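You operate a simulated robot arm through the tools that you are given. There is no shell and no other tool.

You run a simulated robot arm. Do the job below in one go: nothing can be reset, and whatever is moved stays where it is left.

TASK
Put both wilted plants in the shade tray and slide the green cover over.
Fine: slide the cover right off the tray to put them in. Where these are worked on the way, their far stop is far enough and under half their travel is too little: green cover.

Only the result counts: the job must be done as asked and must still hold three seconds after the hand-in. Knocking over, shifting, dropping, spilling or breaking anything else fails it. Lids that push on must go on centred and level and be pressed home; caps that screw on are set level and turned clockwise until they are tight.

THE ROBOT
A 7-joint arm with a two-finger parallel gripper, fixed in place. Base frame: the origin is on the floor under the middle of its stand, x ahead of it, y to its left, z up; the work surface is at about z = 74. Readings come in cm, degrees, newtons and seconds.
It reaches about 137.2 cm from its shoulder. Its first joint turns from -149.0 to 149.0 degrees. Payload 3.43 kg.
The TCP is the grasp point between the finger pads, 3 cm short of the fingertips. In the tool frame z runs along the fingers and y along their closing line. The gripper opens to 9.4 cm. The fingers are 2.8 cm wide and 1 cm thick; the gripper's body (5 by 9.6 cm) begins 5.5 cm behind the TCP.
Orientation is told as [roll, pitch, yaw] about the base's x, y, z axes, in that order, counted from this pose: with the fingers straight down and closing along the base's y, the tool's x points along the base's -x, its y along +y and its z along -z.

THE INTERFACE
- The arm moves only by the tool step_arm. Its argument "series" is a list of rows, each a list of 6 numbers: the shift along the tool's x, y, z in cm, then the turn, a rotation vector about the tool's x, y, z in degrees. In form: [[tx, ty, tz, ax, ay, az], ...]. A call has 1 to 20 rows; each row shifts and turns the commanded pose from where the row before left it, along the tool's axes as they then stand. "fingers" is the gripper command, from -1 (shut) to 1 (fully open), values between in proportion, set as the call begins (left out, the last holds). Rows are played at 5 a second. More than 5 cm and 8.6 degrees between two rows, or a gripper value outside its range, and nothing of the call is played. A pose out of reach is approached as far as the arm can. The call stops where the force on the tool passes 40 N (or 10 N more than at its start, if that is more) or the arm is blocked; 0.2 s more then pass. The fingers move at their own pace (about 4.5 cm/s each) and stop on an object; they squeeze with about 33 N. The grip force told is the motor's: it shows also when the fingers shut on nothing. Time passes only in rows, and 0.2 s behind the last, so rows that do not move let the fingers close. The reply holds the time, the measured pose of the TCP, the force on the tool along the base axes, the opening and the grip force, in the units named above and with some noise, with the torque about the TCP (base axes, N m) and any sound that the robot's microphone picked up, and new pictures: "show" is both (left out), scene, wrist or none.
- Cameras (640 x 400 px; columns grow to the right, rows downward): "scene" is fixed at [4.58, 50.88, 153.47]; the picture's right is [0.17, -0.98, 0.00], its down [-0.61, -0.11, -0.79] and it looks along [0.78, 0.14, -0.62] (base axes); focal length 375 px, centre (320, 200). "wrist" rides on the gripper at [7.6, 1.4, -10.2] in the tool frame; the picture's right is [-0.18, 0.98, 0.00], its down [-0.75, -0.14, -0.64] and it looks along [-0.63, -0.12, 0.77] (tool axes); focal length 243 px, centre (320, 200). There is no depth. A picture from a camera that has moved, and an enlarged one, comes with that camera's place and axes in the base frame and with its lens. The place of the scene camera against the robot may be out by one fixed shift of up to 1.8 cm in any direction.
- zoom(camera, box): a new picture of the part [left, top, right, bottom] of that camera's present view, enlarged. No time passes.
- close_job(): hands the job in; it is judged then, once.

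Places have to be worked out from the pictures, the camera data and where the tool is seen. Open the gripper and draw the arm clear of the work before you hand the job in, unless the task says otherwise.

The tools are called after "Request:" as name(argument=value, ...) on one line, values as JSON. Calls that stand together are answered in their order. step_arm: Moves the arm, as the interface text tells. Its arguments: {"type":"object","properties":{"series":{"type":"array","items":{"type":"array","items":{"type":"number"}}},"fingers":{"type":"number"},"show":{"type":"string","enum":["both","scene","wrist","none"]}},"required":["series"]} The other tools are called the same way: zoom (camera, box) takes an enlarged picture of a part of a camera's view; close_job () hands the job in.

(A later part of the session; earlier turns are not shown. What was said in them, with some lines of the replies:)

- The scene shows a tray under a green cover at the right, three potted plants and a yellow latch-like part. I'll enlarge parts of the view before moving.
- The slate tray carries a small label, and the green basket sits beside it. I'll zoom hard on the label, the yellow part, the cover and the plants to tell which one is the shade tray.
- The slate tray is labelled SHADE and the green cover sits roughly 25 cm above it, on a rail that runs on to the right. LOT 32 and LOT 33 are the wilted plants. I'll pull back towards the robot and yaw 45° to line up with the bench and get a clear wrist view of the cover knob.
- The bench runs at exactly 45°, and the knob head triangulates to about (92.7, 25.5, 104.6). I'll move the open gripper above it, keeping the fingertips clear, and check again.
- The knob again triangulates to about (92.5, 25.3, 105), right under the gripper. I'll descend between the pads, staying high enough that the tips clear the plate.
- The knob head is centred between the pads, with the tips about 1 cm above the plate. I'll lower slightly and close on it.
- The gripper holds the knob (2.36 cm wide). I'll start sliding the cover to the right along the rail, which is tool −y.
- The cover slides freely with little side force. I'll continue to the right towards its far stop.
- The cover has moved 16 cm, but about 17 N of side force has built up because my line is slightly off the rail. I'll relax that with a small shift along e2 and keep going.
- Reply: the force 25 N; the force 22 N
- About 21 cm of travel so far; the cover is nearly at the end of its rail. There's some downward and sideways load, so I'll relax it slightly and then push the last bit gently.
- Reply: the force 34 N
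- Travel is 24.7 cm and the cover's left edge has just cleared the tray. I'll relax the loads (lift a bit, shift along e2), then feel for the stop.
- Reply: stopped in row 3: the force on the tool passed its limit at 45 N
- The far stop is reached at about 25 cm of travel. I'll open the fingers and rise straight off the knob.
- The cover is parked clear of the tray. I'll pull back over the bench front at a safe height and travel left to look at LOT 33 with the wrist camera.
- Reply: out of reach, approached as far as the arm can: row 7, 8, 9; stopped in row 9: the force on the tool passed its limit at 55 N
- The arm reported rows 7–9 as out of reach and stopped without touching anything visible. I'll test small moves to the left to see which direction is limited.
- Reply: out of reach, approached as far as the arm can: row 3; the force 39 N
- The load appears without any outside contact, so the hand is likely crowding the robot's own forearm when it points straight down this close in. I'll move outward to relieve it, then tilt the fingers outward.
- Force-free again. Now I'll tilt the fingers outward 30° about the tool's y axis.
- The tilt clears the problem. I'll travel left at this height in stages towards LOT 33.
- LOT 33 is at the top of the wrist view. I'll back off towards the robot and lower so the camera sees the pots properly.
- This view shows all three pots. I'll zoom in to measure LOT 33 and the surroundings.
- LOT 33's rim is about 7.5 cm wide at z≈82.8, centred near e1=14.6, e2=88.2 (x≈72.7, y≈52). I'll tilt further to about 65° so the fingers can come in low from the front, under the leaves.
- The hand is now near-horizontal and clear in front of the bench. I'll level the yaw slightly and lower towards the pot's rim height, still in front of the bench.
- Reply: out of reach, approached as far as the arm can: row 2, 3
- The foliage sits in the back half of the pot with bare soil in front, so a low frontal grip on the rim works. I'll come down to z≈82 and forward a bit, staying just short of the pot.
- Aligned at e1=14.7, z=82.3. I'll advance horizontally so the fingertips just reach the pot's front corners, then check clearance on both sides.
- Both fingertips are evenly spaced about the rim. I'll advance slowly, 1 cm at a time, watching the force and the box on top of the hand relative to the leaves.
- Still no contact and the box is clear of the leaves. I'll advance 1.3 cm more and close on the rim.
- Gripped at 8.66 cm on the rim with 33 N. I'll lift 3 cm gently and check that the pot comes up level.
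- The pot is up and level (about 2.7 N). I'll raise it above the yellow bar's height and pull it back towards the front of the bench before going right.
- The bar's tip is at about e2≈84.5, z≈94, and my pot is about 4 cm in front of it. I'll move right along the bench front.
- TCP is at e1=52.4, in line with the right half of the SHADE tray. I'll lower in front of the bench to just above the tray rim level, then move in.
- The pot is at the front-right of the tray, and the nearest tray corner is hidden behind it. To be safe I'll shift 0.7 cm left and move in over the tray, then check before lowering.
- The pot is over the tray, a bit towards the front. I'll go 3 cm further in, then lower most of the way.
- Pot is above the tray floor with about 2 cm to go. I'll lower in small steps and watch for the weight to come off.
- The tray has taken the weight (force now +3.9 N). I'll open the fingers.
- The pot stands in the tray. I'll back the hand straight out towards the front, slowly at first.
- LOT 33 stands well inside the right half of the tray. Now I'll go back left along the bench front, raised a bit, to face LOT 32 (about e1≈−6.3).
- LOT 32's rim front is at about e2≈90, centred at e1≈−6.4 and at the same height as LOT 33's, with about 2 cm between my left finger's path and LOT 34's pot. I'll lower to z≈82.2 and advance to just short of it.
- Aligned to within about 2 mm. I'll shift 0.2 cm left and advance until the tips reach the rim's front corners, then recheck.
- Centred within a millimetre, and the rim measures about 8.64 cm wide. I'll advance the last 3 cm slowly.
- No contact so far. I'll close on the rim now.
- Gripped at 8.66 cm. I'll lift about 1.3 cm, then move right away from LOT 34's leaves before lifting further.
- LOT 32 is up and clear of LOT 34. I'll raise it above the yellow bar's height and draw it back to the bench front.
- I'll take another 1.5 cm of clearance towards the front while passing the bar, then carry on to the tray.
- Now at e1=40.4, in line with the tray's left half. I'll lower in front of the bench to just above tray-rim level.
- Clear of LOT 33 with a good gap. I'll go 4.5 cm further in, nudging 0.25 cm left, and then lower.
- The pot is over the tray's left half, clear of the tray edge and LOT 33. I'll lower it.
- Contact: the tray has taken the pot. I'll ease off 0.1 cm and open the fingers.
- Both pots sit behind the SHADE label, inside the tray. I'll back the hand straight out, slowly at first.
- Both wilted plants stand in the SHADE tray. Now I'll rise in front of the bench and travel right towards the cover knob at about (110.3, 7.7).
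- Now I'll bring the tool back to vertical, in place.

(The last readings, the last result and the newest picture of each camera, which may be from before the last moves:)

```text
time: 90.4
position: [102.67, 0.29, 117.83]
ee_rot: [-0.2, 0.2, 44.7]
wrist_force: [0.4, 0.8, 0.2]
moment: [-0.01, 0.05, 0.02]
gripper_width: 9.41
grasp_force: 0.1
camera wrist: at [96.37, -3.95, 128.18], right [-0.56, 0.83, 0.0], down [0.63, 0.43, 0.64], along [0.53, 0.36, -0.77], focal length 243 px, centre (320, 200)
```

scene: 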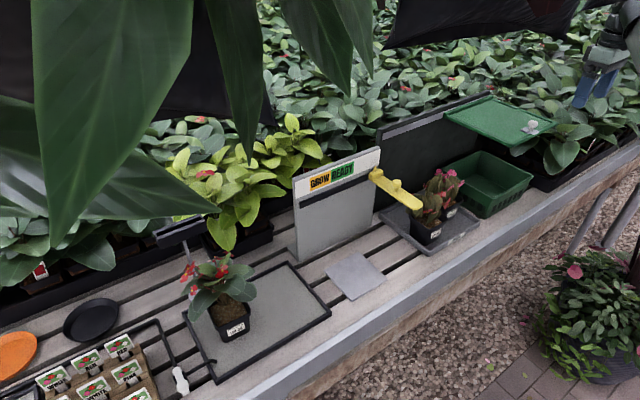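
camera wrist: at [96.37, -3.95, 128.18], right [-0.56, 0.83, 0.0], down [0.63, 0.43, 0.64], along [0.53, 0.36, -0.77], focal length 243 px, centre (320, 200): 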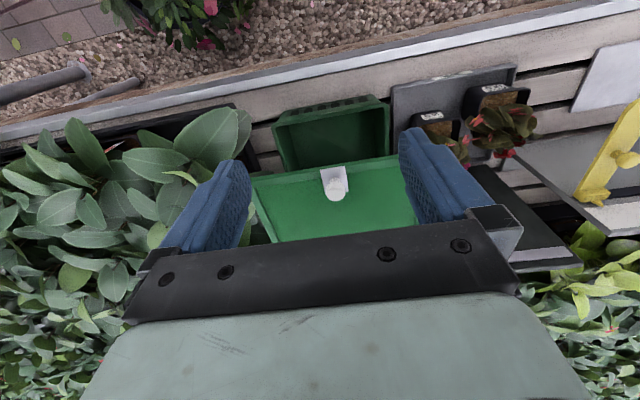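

The tool is vertical and the knob is seen at about (110, 7.6). I'll move over it and come part-way down.

Request:
step_arm(series=[[-3.5, -0.06, 0, 0, 0, 0], [-3.5, -0.06, 0, 0, 0, 0], [-3.6, -0.07, 0, 0, 0, 0], [0, 0, 2.5, 0, 0, 0], [0, 0, 2.5, 0, 0, 0], [0, 0, 2, 0, 0, 0], [0, 0, 0, 0, 0, 0]], show="both")

Request:
zoom(camera="wrist", box=[200, 40, 460, 240])

Request:
zoom(camera="scene", box=[480, 60, 600, 160])

```text
time: 92.0
position: [110.31, 7.83, 111.0]
ee_rot: [0.0, 0.0, 44.9]
wrist_force: [0.3, -0.1, 0.4]
moment: [-0.04, 0.01, -0.01]
gripper_width: 9.39
grasp_force: 0.1
camera wrist: at [103.97, 3.47, 121.24], right [-0.56, 0.83, 0.0], down [0.63, 0.43, 0.64], along [0.53, 0.36, -0.77], focal length 243 px, centre (320, 200)
```

scene: 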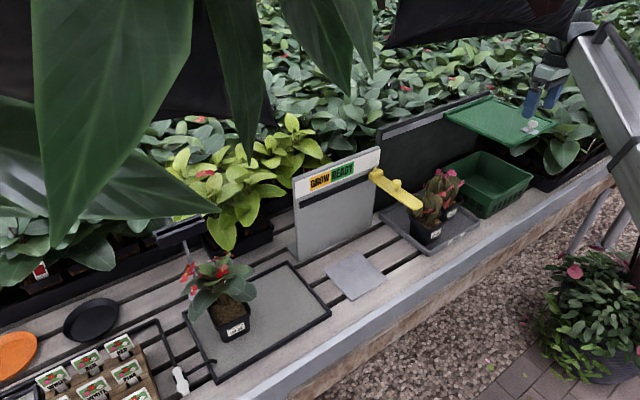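
wrist: 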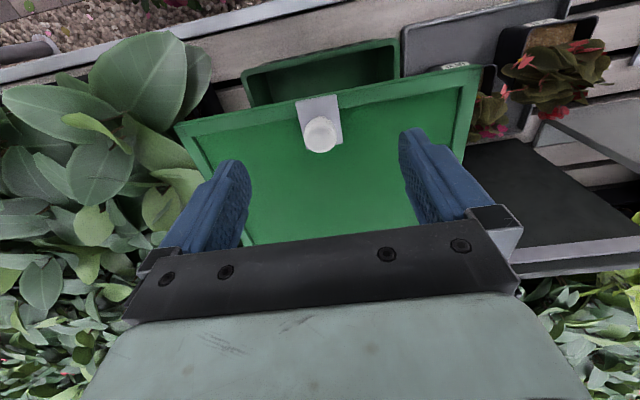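

```text
2.00 times, centred on (330, 140) of wrist
camera zoom: at [103.97, 3.47, 121.24], right [-0.56, 0.83, 0.0], down [0.63, 0.43, 0.64], along [0.53, 0.36, -0.77], focal length 485 px, centre (300, 320)
```

zoom: 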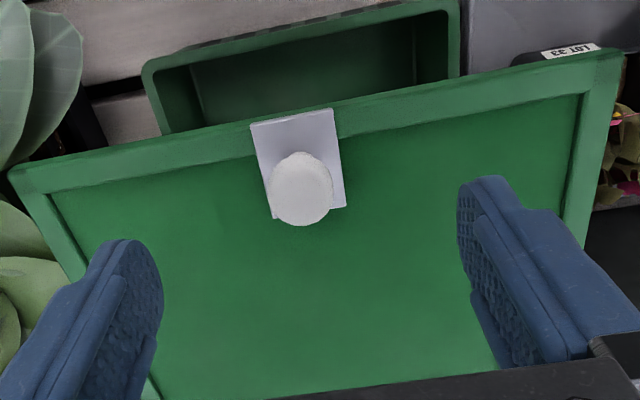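

```text
4.00 times, centred on (540, 110) of scene
camera zoom: at [4.58, 50.88, 153.47], right [0.17, -0.98, 0.0], down [-0.61, -0.11, -0.79], along [0.78, 0.14, -0.62], focal length 1498 px, centre (-560, 560)
```

zoom: 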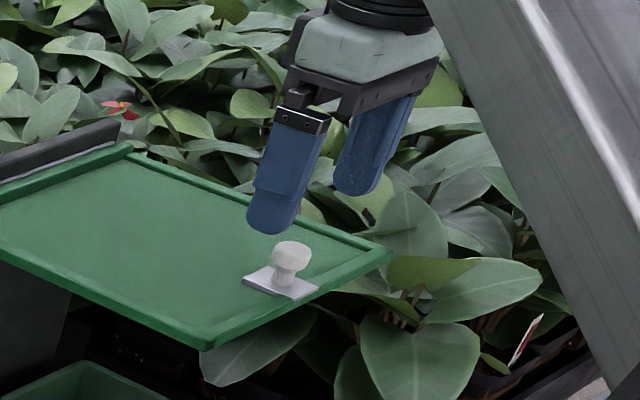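

The knob is centred below. I'll descend to the earlier grip height (z≈105.7) and close on it.

Request:
step_arm(series=[[0, -0.05, 2, 0, 0, 0], [0, 0, 1.8, 0, 0, 0], [0, 0, 1.5, 0, 0, 0], [0, 0, 0, 0, 0, 0]], show="none")

Request:
step_arm(series=[[0, 0, 0, 0, 0, 0], [0, 0, 0, 0, 0, 0], [0, 0, 0, 0, 0, 0], [0, 0, 0, 0, 0, 0], [0, 0, 0, 0, 0, 0], [0, 0, 0, 0, 0, 0]], fingers=-1, show="both")

```text
time: 93.0
position: [110.25, 7.54, 105.55]
ee_rot: [-0.1, 0.1, 44.9]
wrist_force: [0.3, -0.8, 0.1]
moment: [-0.02, -0.05, -0.01]
gripper_width: 9.36
grasp_force: 0.1
```

```text
time: 94.4
position: [110.22, 7.64, 105.64]
ee_rot: [0.0, 0.0, 45.0]
wrist_force: [-3.0, 3.9, -0.5]
moment: [0.05, 0.12, -0.02]
gripper_width: 2.35
grasp_force: 44.8
camera wrist: at [103.92, 3.41, 115.94], right [-0.56, 0.83, 0.0], down [0.63, 0.43, 0.64], along [0.53, 0.36, -0.77], focal length 243 px, centre (320, 200)
```

scene: 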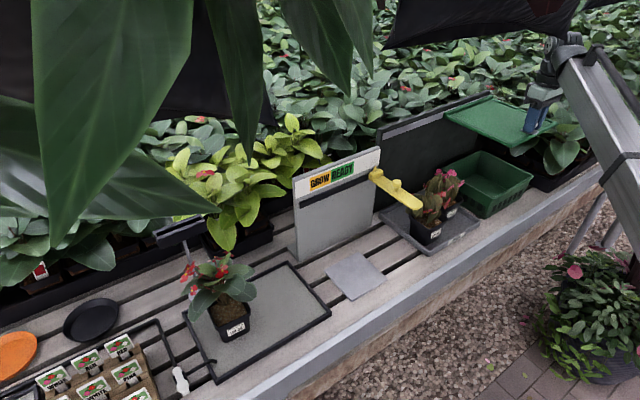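
wrist: 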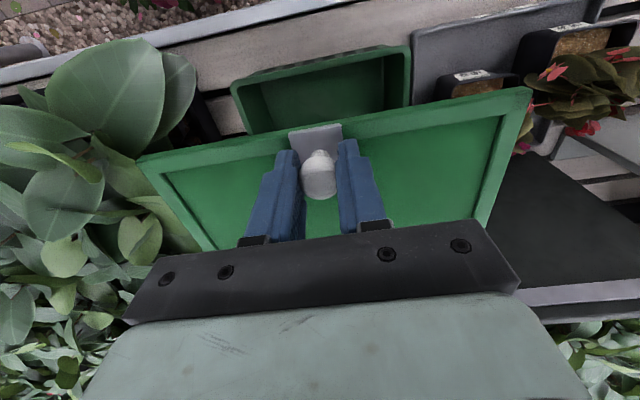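

The knob is held again. I'll slide the cover left over the tray in stages, checking the side loads.

Request:
step_arm(series=[[0, 0.6, 0, 0, 0, 0], [0, 1, 0, 0, 0, 0], [0, 1, 0, 0, 0, 0], [0, 1, 0, 0, 0, 0], [0, 1, 0, 0, 0, 0], [0, 1, 0, 0, 0, 0], [0, 0, 0, 0, 0, 0]], show="scene")

```text
time: 96.0
position: [106.42, 11.62, 105.64]
ee_rot: [0.0, 0.0, 45.0]
wrist_force: [3.3, 2.1, 7.5]
moment: [-0.31, 0.33, 0.01]
gripper_width: 2.31
grasp_force: 45.1
```

scene: 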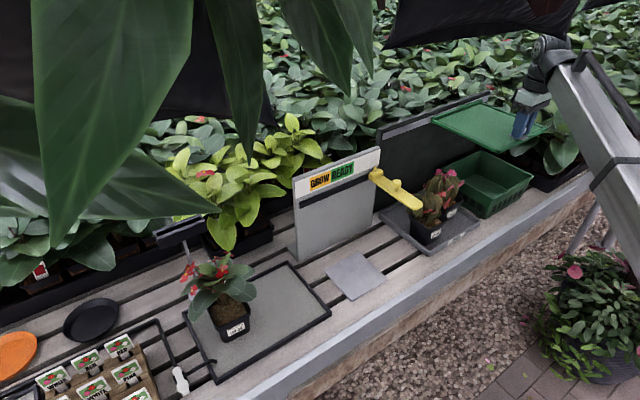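

Sliding smoothly with small loads. Continuing left.

Request:
step_arm(series=[[0, 1, 0, 0, 0, 0], [0, 1, 0, 0, 0, 0], [0, 1, 0, 0, 0, 0], [0, 1, 0, 0, 0, 0], [0, 1, 0, 0, 0, 0], [0, 1, 0, 0, 0, 0], [0, 0, 0, 0, 0, 0]], show="scene")

Request:
zoom(camera="scene", box=[370, 80, 570, 260])

```text
time: 97.6
position: [102.13, 15.86, 105.7]
ee_rot: [-0.2, 0.1, 44.9]
wrist_force: [1.4, 2.0, 8.0]
moment: [0.68, -0.66, 0.0]
gripper_width: 2.35
grasp_force: 44.8
```

scene: 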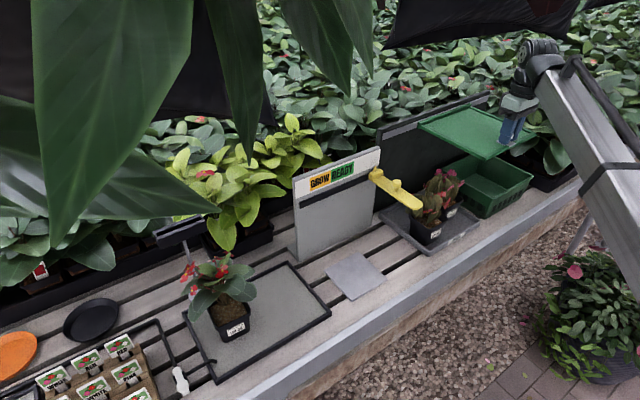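

```text
2.22 times, centred on (470, 170) of scene
camera zoom: at [4.58, 50.88, 153.47], right [0.17, -0.98, 0.0], down [-0.61, -0.11, -0.79], along [0.78, 0.14, -0.62], focal length 832 px, centre (-13, 267)
```

zoom: 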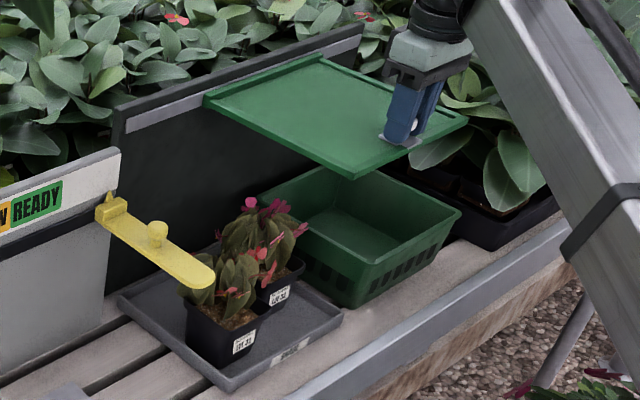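

Request:
step_arm(series=[[0, 1, 0, 0, 0, 0], [0, 1, 0, 0, 0, 0], [0, 1, 0, 0, 0, 0], [0, 1, 0, 0, 0, 0], [0, 1, 0, 0, 0, 0], [0, 1, 0, 0, 0, 0], [0, 0, 0, 0, 0, 0]], show="scene")

Request:
zoom(camera="scene", box=[370, 80, 570, 260])

```text
time: 99.2
position: [97.9, 20.09, 105.58]
ee_rot: [-0.1, 0.1, 44.8]
wrist_force: [-1.5, -2.6, 14.6]
moment: [-0.13, 0.11, 0.02]
gripper_width: 2.33
grasp_force: 44.5
```

scene: 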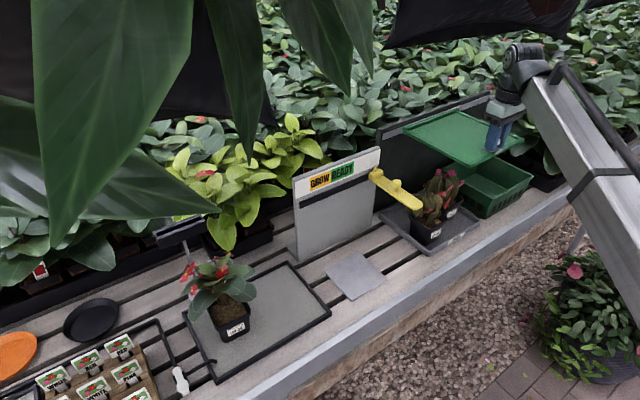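

```text
2.22 times, centred on (470, 170) of scene
camera zoom: at [4.58, 50.88, 153.47], right [0.17, -0.98, 0.0], down [-0.61, -0.11, -0.79], along [0.78, 0.14, -0.62], focal length 832 px, centre (-13, 267)
```

zoom: 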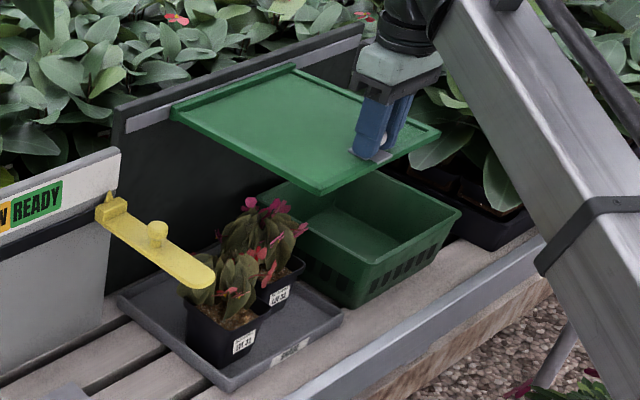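

Request:
step_arm(series=[[0, 1, -0.1, 0, 0, 0], [0, 1, 0, 0, 0, 0], [0, 1, 0, 0, 0, 0], [0, 1, 0, 0, 0, 0], [0, 1, 0, 0, 0, 0], [0, 1, 0, 0, 0, 0], [0, 0, 0, 0, 0, 0]], show="both")

Request:
zoom(camera="scene", box=[370, 80, 570, 260])

```text
time: 100.8
position: [93.63, 24.34, 105.57]
ee_rot: [0.1, 0.2, 45.0]
wrist_force: [-11.1, -10.2, -5.5]
moment: [-0.1, 0.11, 0.0]
gripper_width: 2.35
grasp_force: 45.0
camera wrist: at [87.28, 20.07, 115.93], right [-0.56, 0.83, 0.0], down [0.63, 0.43, 0.64], along [0.53, 0.36, -0.77], focal length 243 px, centre (320, 200)
```

scene: 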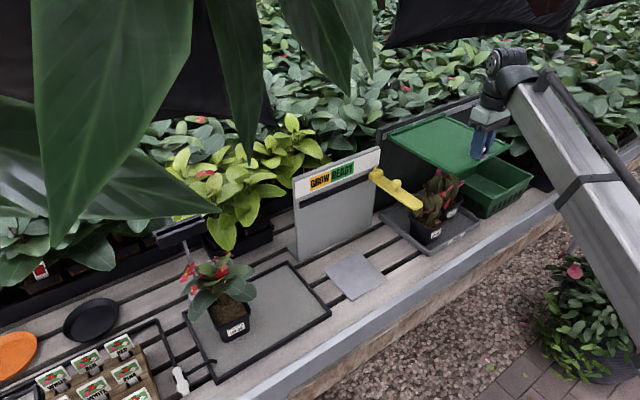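
wrist: 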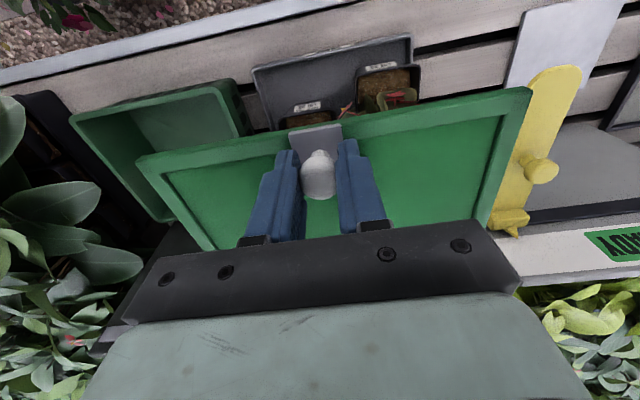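

```text
2.22 times, centred on (470, 170) of scene
camera zoom: at [4.58, 50.88, 153.47], right [0.17, -0.98, 0.0], down [-0.61, -0.11, -0.79], along [0.78, 0.14, -0.62], focal length 832 px, centre (-13, 267)
```

zoom: 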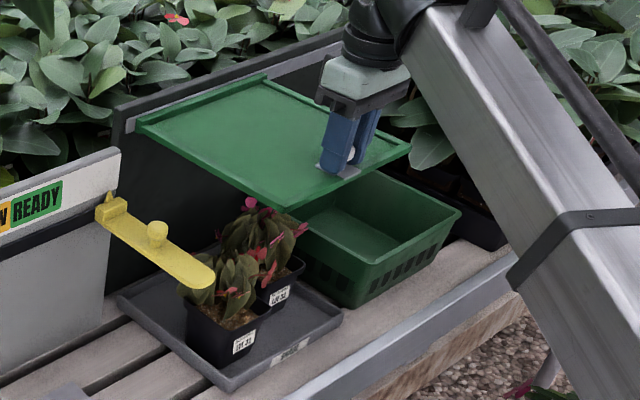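

About 1.5 cm short of where the cover began. I'll relax the side load and finish in small steps until the closed stop is felt.

Request:
step_arm(series=[[0.15, 0.3, 0, 0, 0, 0], [0, 0.4, 0, 0, 0, 0], [0, 0.4, 0, 0, 0, 0], [0, 0, 0, 0, 0, 0]], show="none")

Request:
step_arm(series=[[0, 0.3, 0, 0, 0, 0], [0, 0.3, 0, 0, 0, 0], [0, 0.3, 0, 0, 0, 0], [0, 0, 0, 0, 0, 0]], show="scene")

Request:
zoom(camera="scene", box=[370, 80, 570, 260])

```text
time: 101.8
position: [92.98, 25.01, 105.65]
ee_rot: [-0.1, 0.0, 44.9]
wrist_force: [1.3, 0.2, -8.8]
moment: [-0.06, 0.06, -0.02]
gripper_width: 2.33
grasp_force: 45.5
```

```text
time: 102.8
position: [92.5, 25.43, 105.67]
ee_rot: [-0.5, 0.0, 44.6]
wrist_force: [28.7, -18.1, -11.9]
moment: [-0.17, -0.38, -0.01]
gripper_width: 2.35
grasp_force: 44.8
```

scene: 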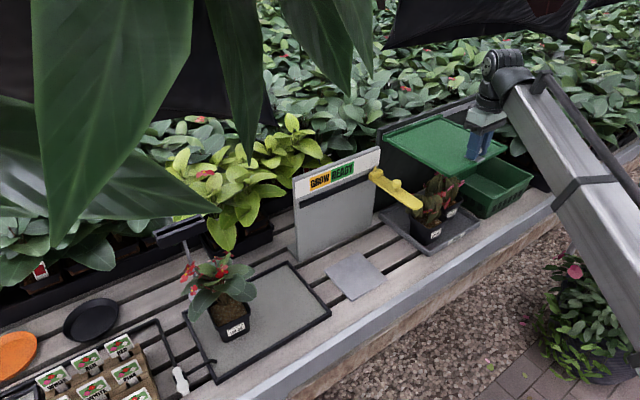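

```text
2.22 times, centred on (470, 170) of scene
camera zoom: at [4.58, 50.88, 153.47], right [0.17, -0.98, 0.0], down [-0.61, -0.11, -0.79], along [0.78, 0.14, -0.62], focal length 832 px, centre (-13, 267)
```

zoom: 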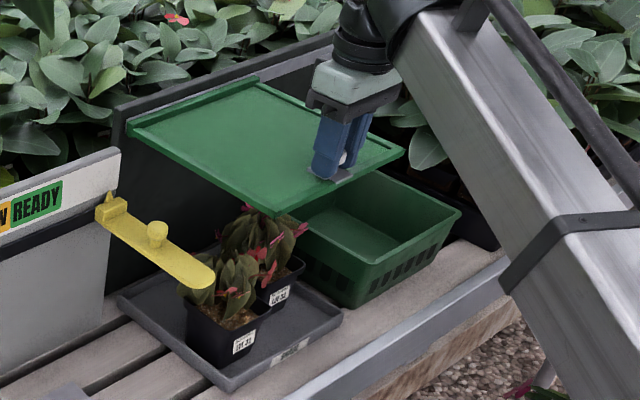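

The closed stop is reached: 33 N back-pressure along the rail, and the knob is at e1≈47.4, right where it started. I'll open the fingers and rise straight up.

Request:
step_arm(series=[[0, 0, 0, 0, 0, 0], [0, 0, 0, 0, 0, 0], [0, 0, 0, 0, 0, 0], [0, 0, 0, 0, 0, 0], [0, 0, 0, 0, 0, 0]], fingers=1, show="both")

Request:
step_arm(series=[[0, 0, -1.5, 0, 0, 0], [0, 0, -2.5, 0, 0, 0], [0, 0, -3, 0, 0, 0], [0, 0, -3, 0, 0, 0], [0, 0, -3, 0, 0, 0], [0, 0, 0, 0, 0, 0]], show="both")

Request:
zoom(camera="scene", box=[370, 80, 570, 260])

Request:
zoom(camera="wrist", box=[200, 0, 560, 250])

```text
time: 104.0
position: [92.27, 25.74, 105.76]
ee_rot: [-0.2, -0.1, 44.8]
wrist_force: [-0.5, -0.5, -0.4]
moment: [-0.01, -0.01, 0.01]
gripper_width: 9.41
grasp_force: 0.1
camera wrist: at [85.83, 21.37, 116.02], right [-0.56, 0.83, 0.0], down [0.63, 0.43, 0.64], along [0.53, 0.36, -0.77], focal length 243 px, centre (320, 200)
```

scene: 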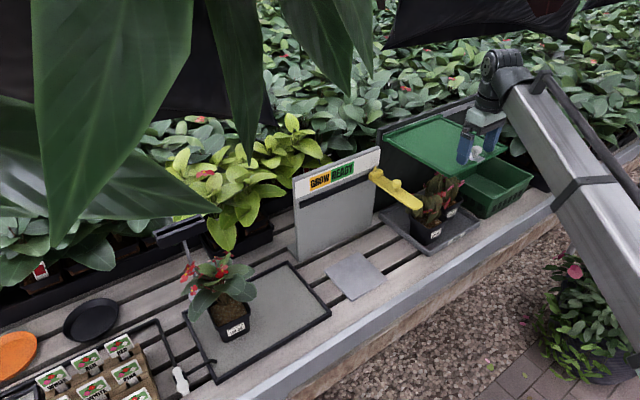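
wrist: 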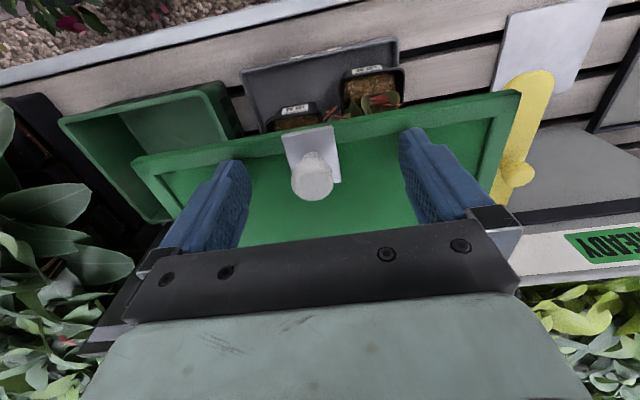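

```text
time: 105.4
position: [92.1, 25.86, 118.67]
ee_rot: [0.0, 0.1, 44.9]
wrist_force: [0.0, 0.2, 0.4]
moment: [-0.01, -0.03, -0.01]
gripper_width: 9.41
grasp_force: 0.0
camera wrist: at [85.8, 21.51, 129.02], right [-0.56, 0.83, 0.0], down [0.63, 0.43, 0.64], along [0.53, 0.36, -0.77], focal length 243 px, centre (320, 200)
```

scene: 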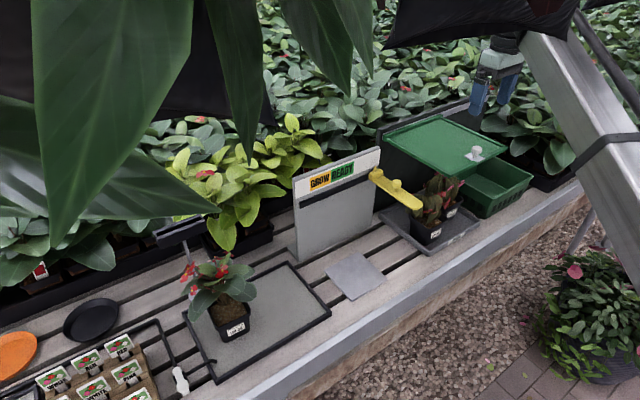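
wrist: 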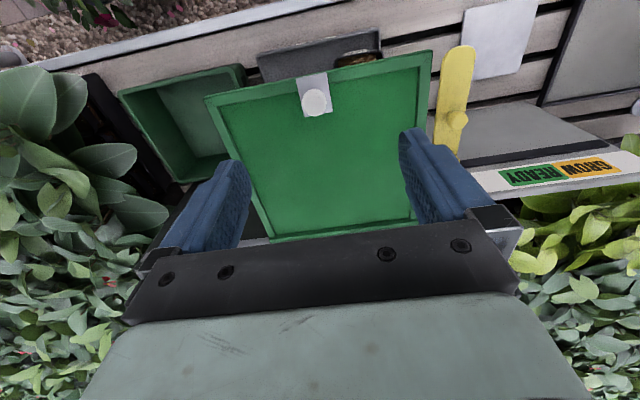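

```text
2.22 times, centred on (470, 170) of scene
camera zoom: at [4.58, 50.88, 153.47], right [0.17, -0.98, 0.0], down [-0.61, -0.11, -0.79], along [0.78, 0.14, -0.62], focal length 832 px, centre (-13, 267)
```

zoom: 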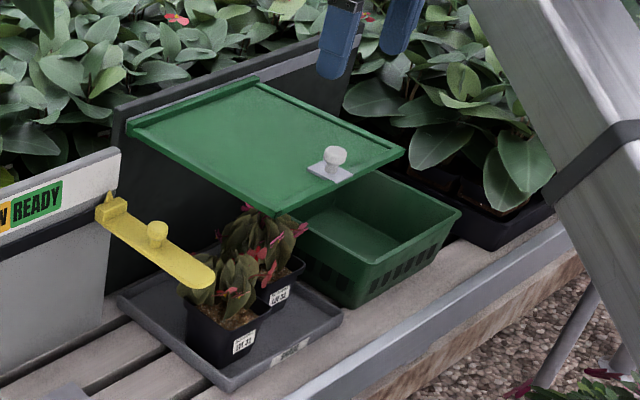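

```text
1.60 times, centred on (380, 125) of wrist
camera zoom: at [85.8, 21.51, 129.02], right [-0.56, 0.83, 0.0], down [0.63, 0.43, 0.64], along [0.53, 0.36, -0.77], focal length 388 px, centre (224, 320)
```

zoom: 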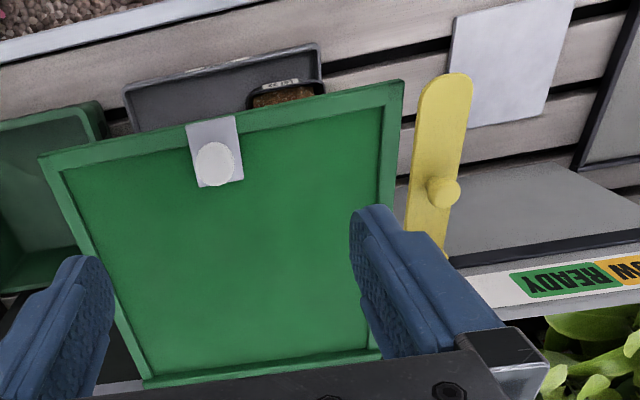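

The cover is back over the tray at its closed stop, and both wilted plants stand beneath it. LOT 34, the mat and the yellow bar are unmoved. I'll raise the arm further clear and take a last look.

Request:
step_arm(series=[[0, -1, -3, 0, 0, 0], [0, -1, -3, 0, 0, 0], [0, -1, -3, 0, 0, 0], [0, 0, 0, 0, 0, 0], [0, 0, 0, 0, 0, 0]], show="both")

Request:
zoom(camera="scene", box=[160, 200, 400, 390])

Request:
zoom(camera="scene", box=[400, 150, 500, 260])

```text
time: 105.9
position: [93.23, 24.96, 122.5]
ee_rot: [-0.3, -0.7, 44.6]
wrist_force: [7.0, 1.6, -13.0]
moment: [0.19, 0.01, 0.07]
gripper_width: 9.4
grasp_force: 0.0
stopped in row 2: the force on the tool passed its limit at 56 N (the readings are from after the stop); the commanded pose is now the measured one
camera wrist: at [86.75, 20.62, 132.69], right [-0.56, 0.83, 0.0], down [0.63, 0.43, 0.65], along [0.54, 0.36, -0.76], focal length 243 px, centre (320, 200)
```

scene: 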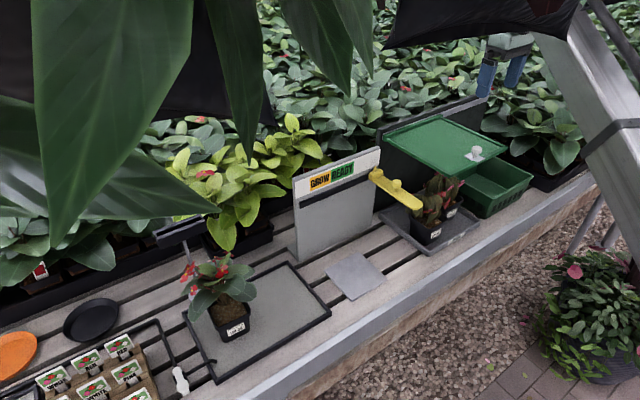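
wrist: 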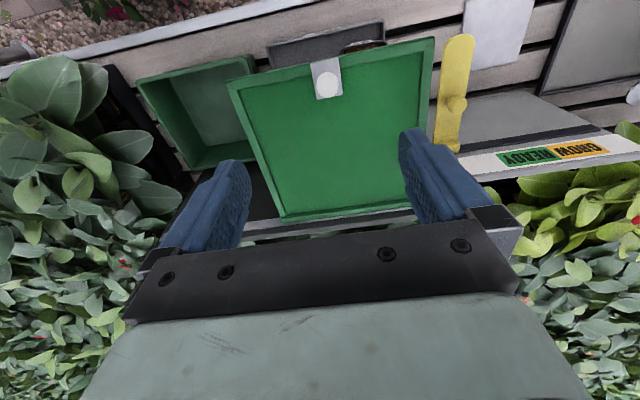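

```text
2.11 times, centred on (280, 295) of scene
camera zoom: at [4.58, 50.88, 153.47], right [0.17, -0.98, 0.0], down [-0.61, -0.11, -0.79], along [0.78, 0.14, -0.62], focal length 788 px, centre (404, 0)
```

zoom: 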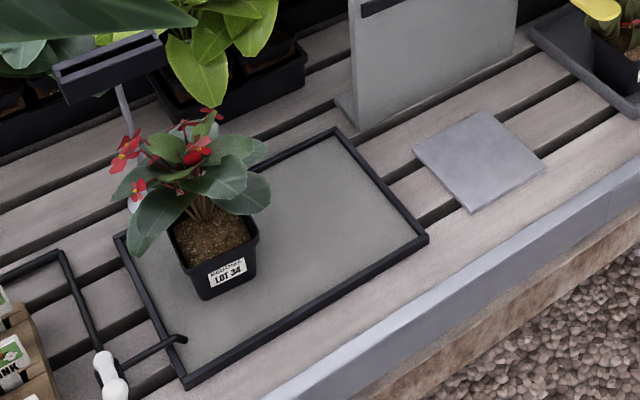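

```text
3.64 times, centred on (450, 205) of scene
camera zoom: at [4.58, 50.88, 153.47], right [0.17, -0.98, 0.0], down [-0.61, -0.11, -0.79], along [0.78, 0.14, -0.62], focal length 1362 px, centre (-153, 182)
```

zoom: 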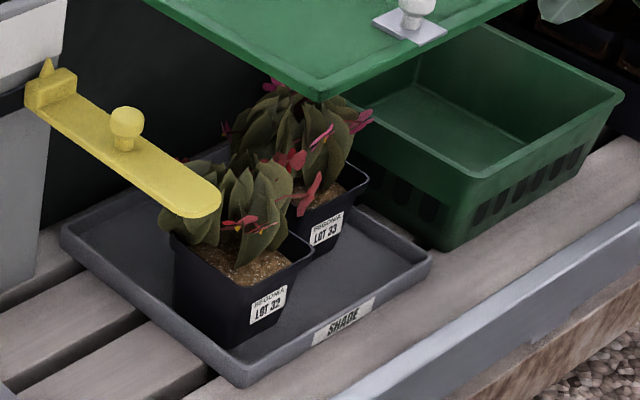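

The stop was the hand crowding the robot's own forearm when going straight up, the same as before; nothing in the scene moved. I'll ease back down slightly to a load-free pose, still well clear of the cover.

Request:
step_arm(series=[[-0.5, -1, 1.5, 0, 0, 0], [-0.5, -1, 1.5, 0, 0, 0], [0, -1, 0, 0, 0, 0], [0, 0, 0, 0, 0, 0], [0, 0, 0, 0, 0, 0]], show="both")

```text
time: 107.1
position: [96.18, 23.47, 119.51]
ee_rot: [-0.3, -0.6, 44.8]
wrist_force: [0.7, 0.1, 1.1]
moment: [0.0, 0.01, 0.04]
gripper_width: 9.39
grasp_force: 0.0
camera wrist: at [89.62, 19.13, 129.81], right [-0.56, 0.83, 0.0], down [0.63, 0.43, 0.65], along [0.54, 0.36, -0.76], focal length 243 px, centre (320, 200)
```

scene: 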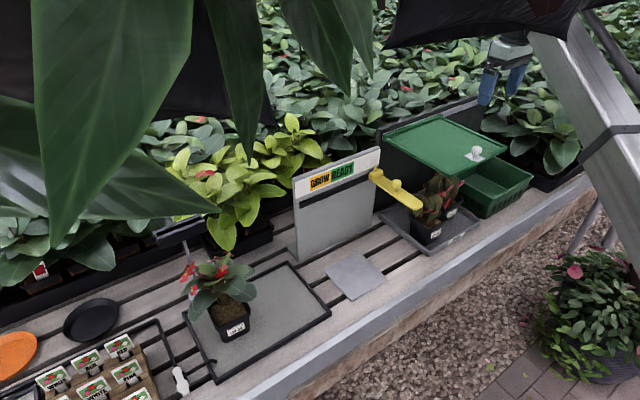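
wrist: 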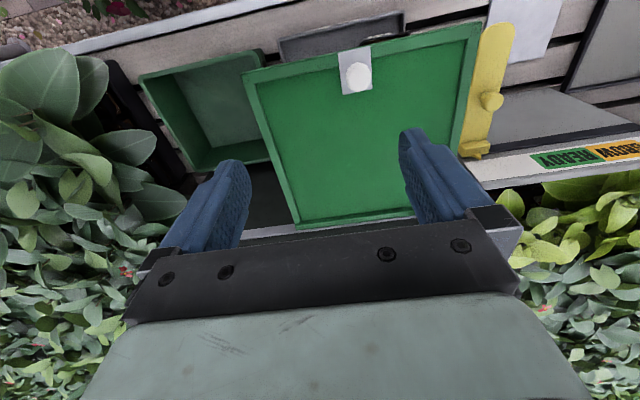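

The gripper is open, the arm is unloaded about 15 cm above the cover, and everything is still. Both wilted plants stand in the SHADE tray with the green cover slid fully over, so I'm handing the job in.

Request:
close_job()

```text
The job is handed in.
```

The job is handed in: both wilted plants (LOT 32 and LOT 33) are standing in the tray labelled SHADE, with the green cover slid back over them.

- **Cover:** I slid it right to its far stop, about 25 cm, to clear the tray. After placing the plants I slid it back until it met its closed stop, with the knob where it started.
- **Plants:** I lifted each pot by its rim, carried it level and lowered it until the tray took its weight. In the last pictures both stood upright under the cover with their flowers clear of it.
- **Everything else:** LOT 34, the mat, the yellow bar and the basket look unmoved in the last pictures.
- **Arm stops:** The arm stopped twice on its force limit, both times while moving with an empty gripper. The pictures showed it touching nothing either time. I think the hand was pressing on the robot's own forearm.

At hand-in the gripper was open and the arm was clear above the cover.
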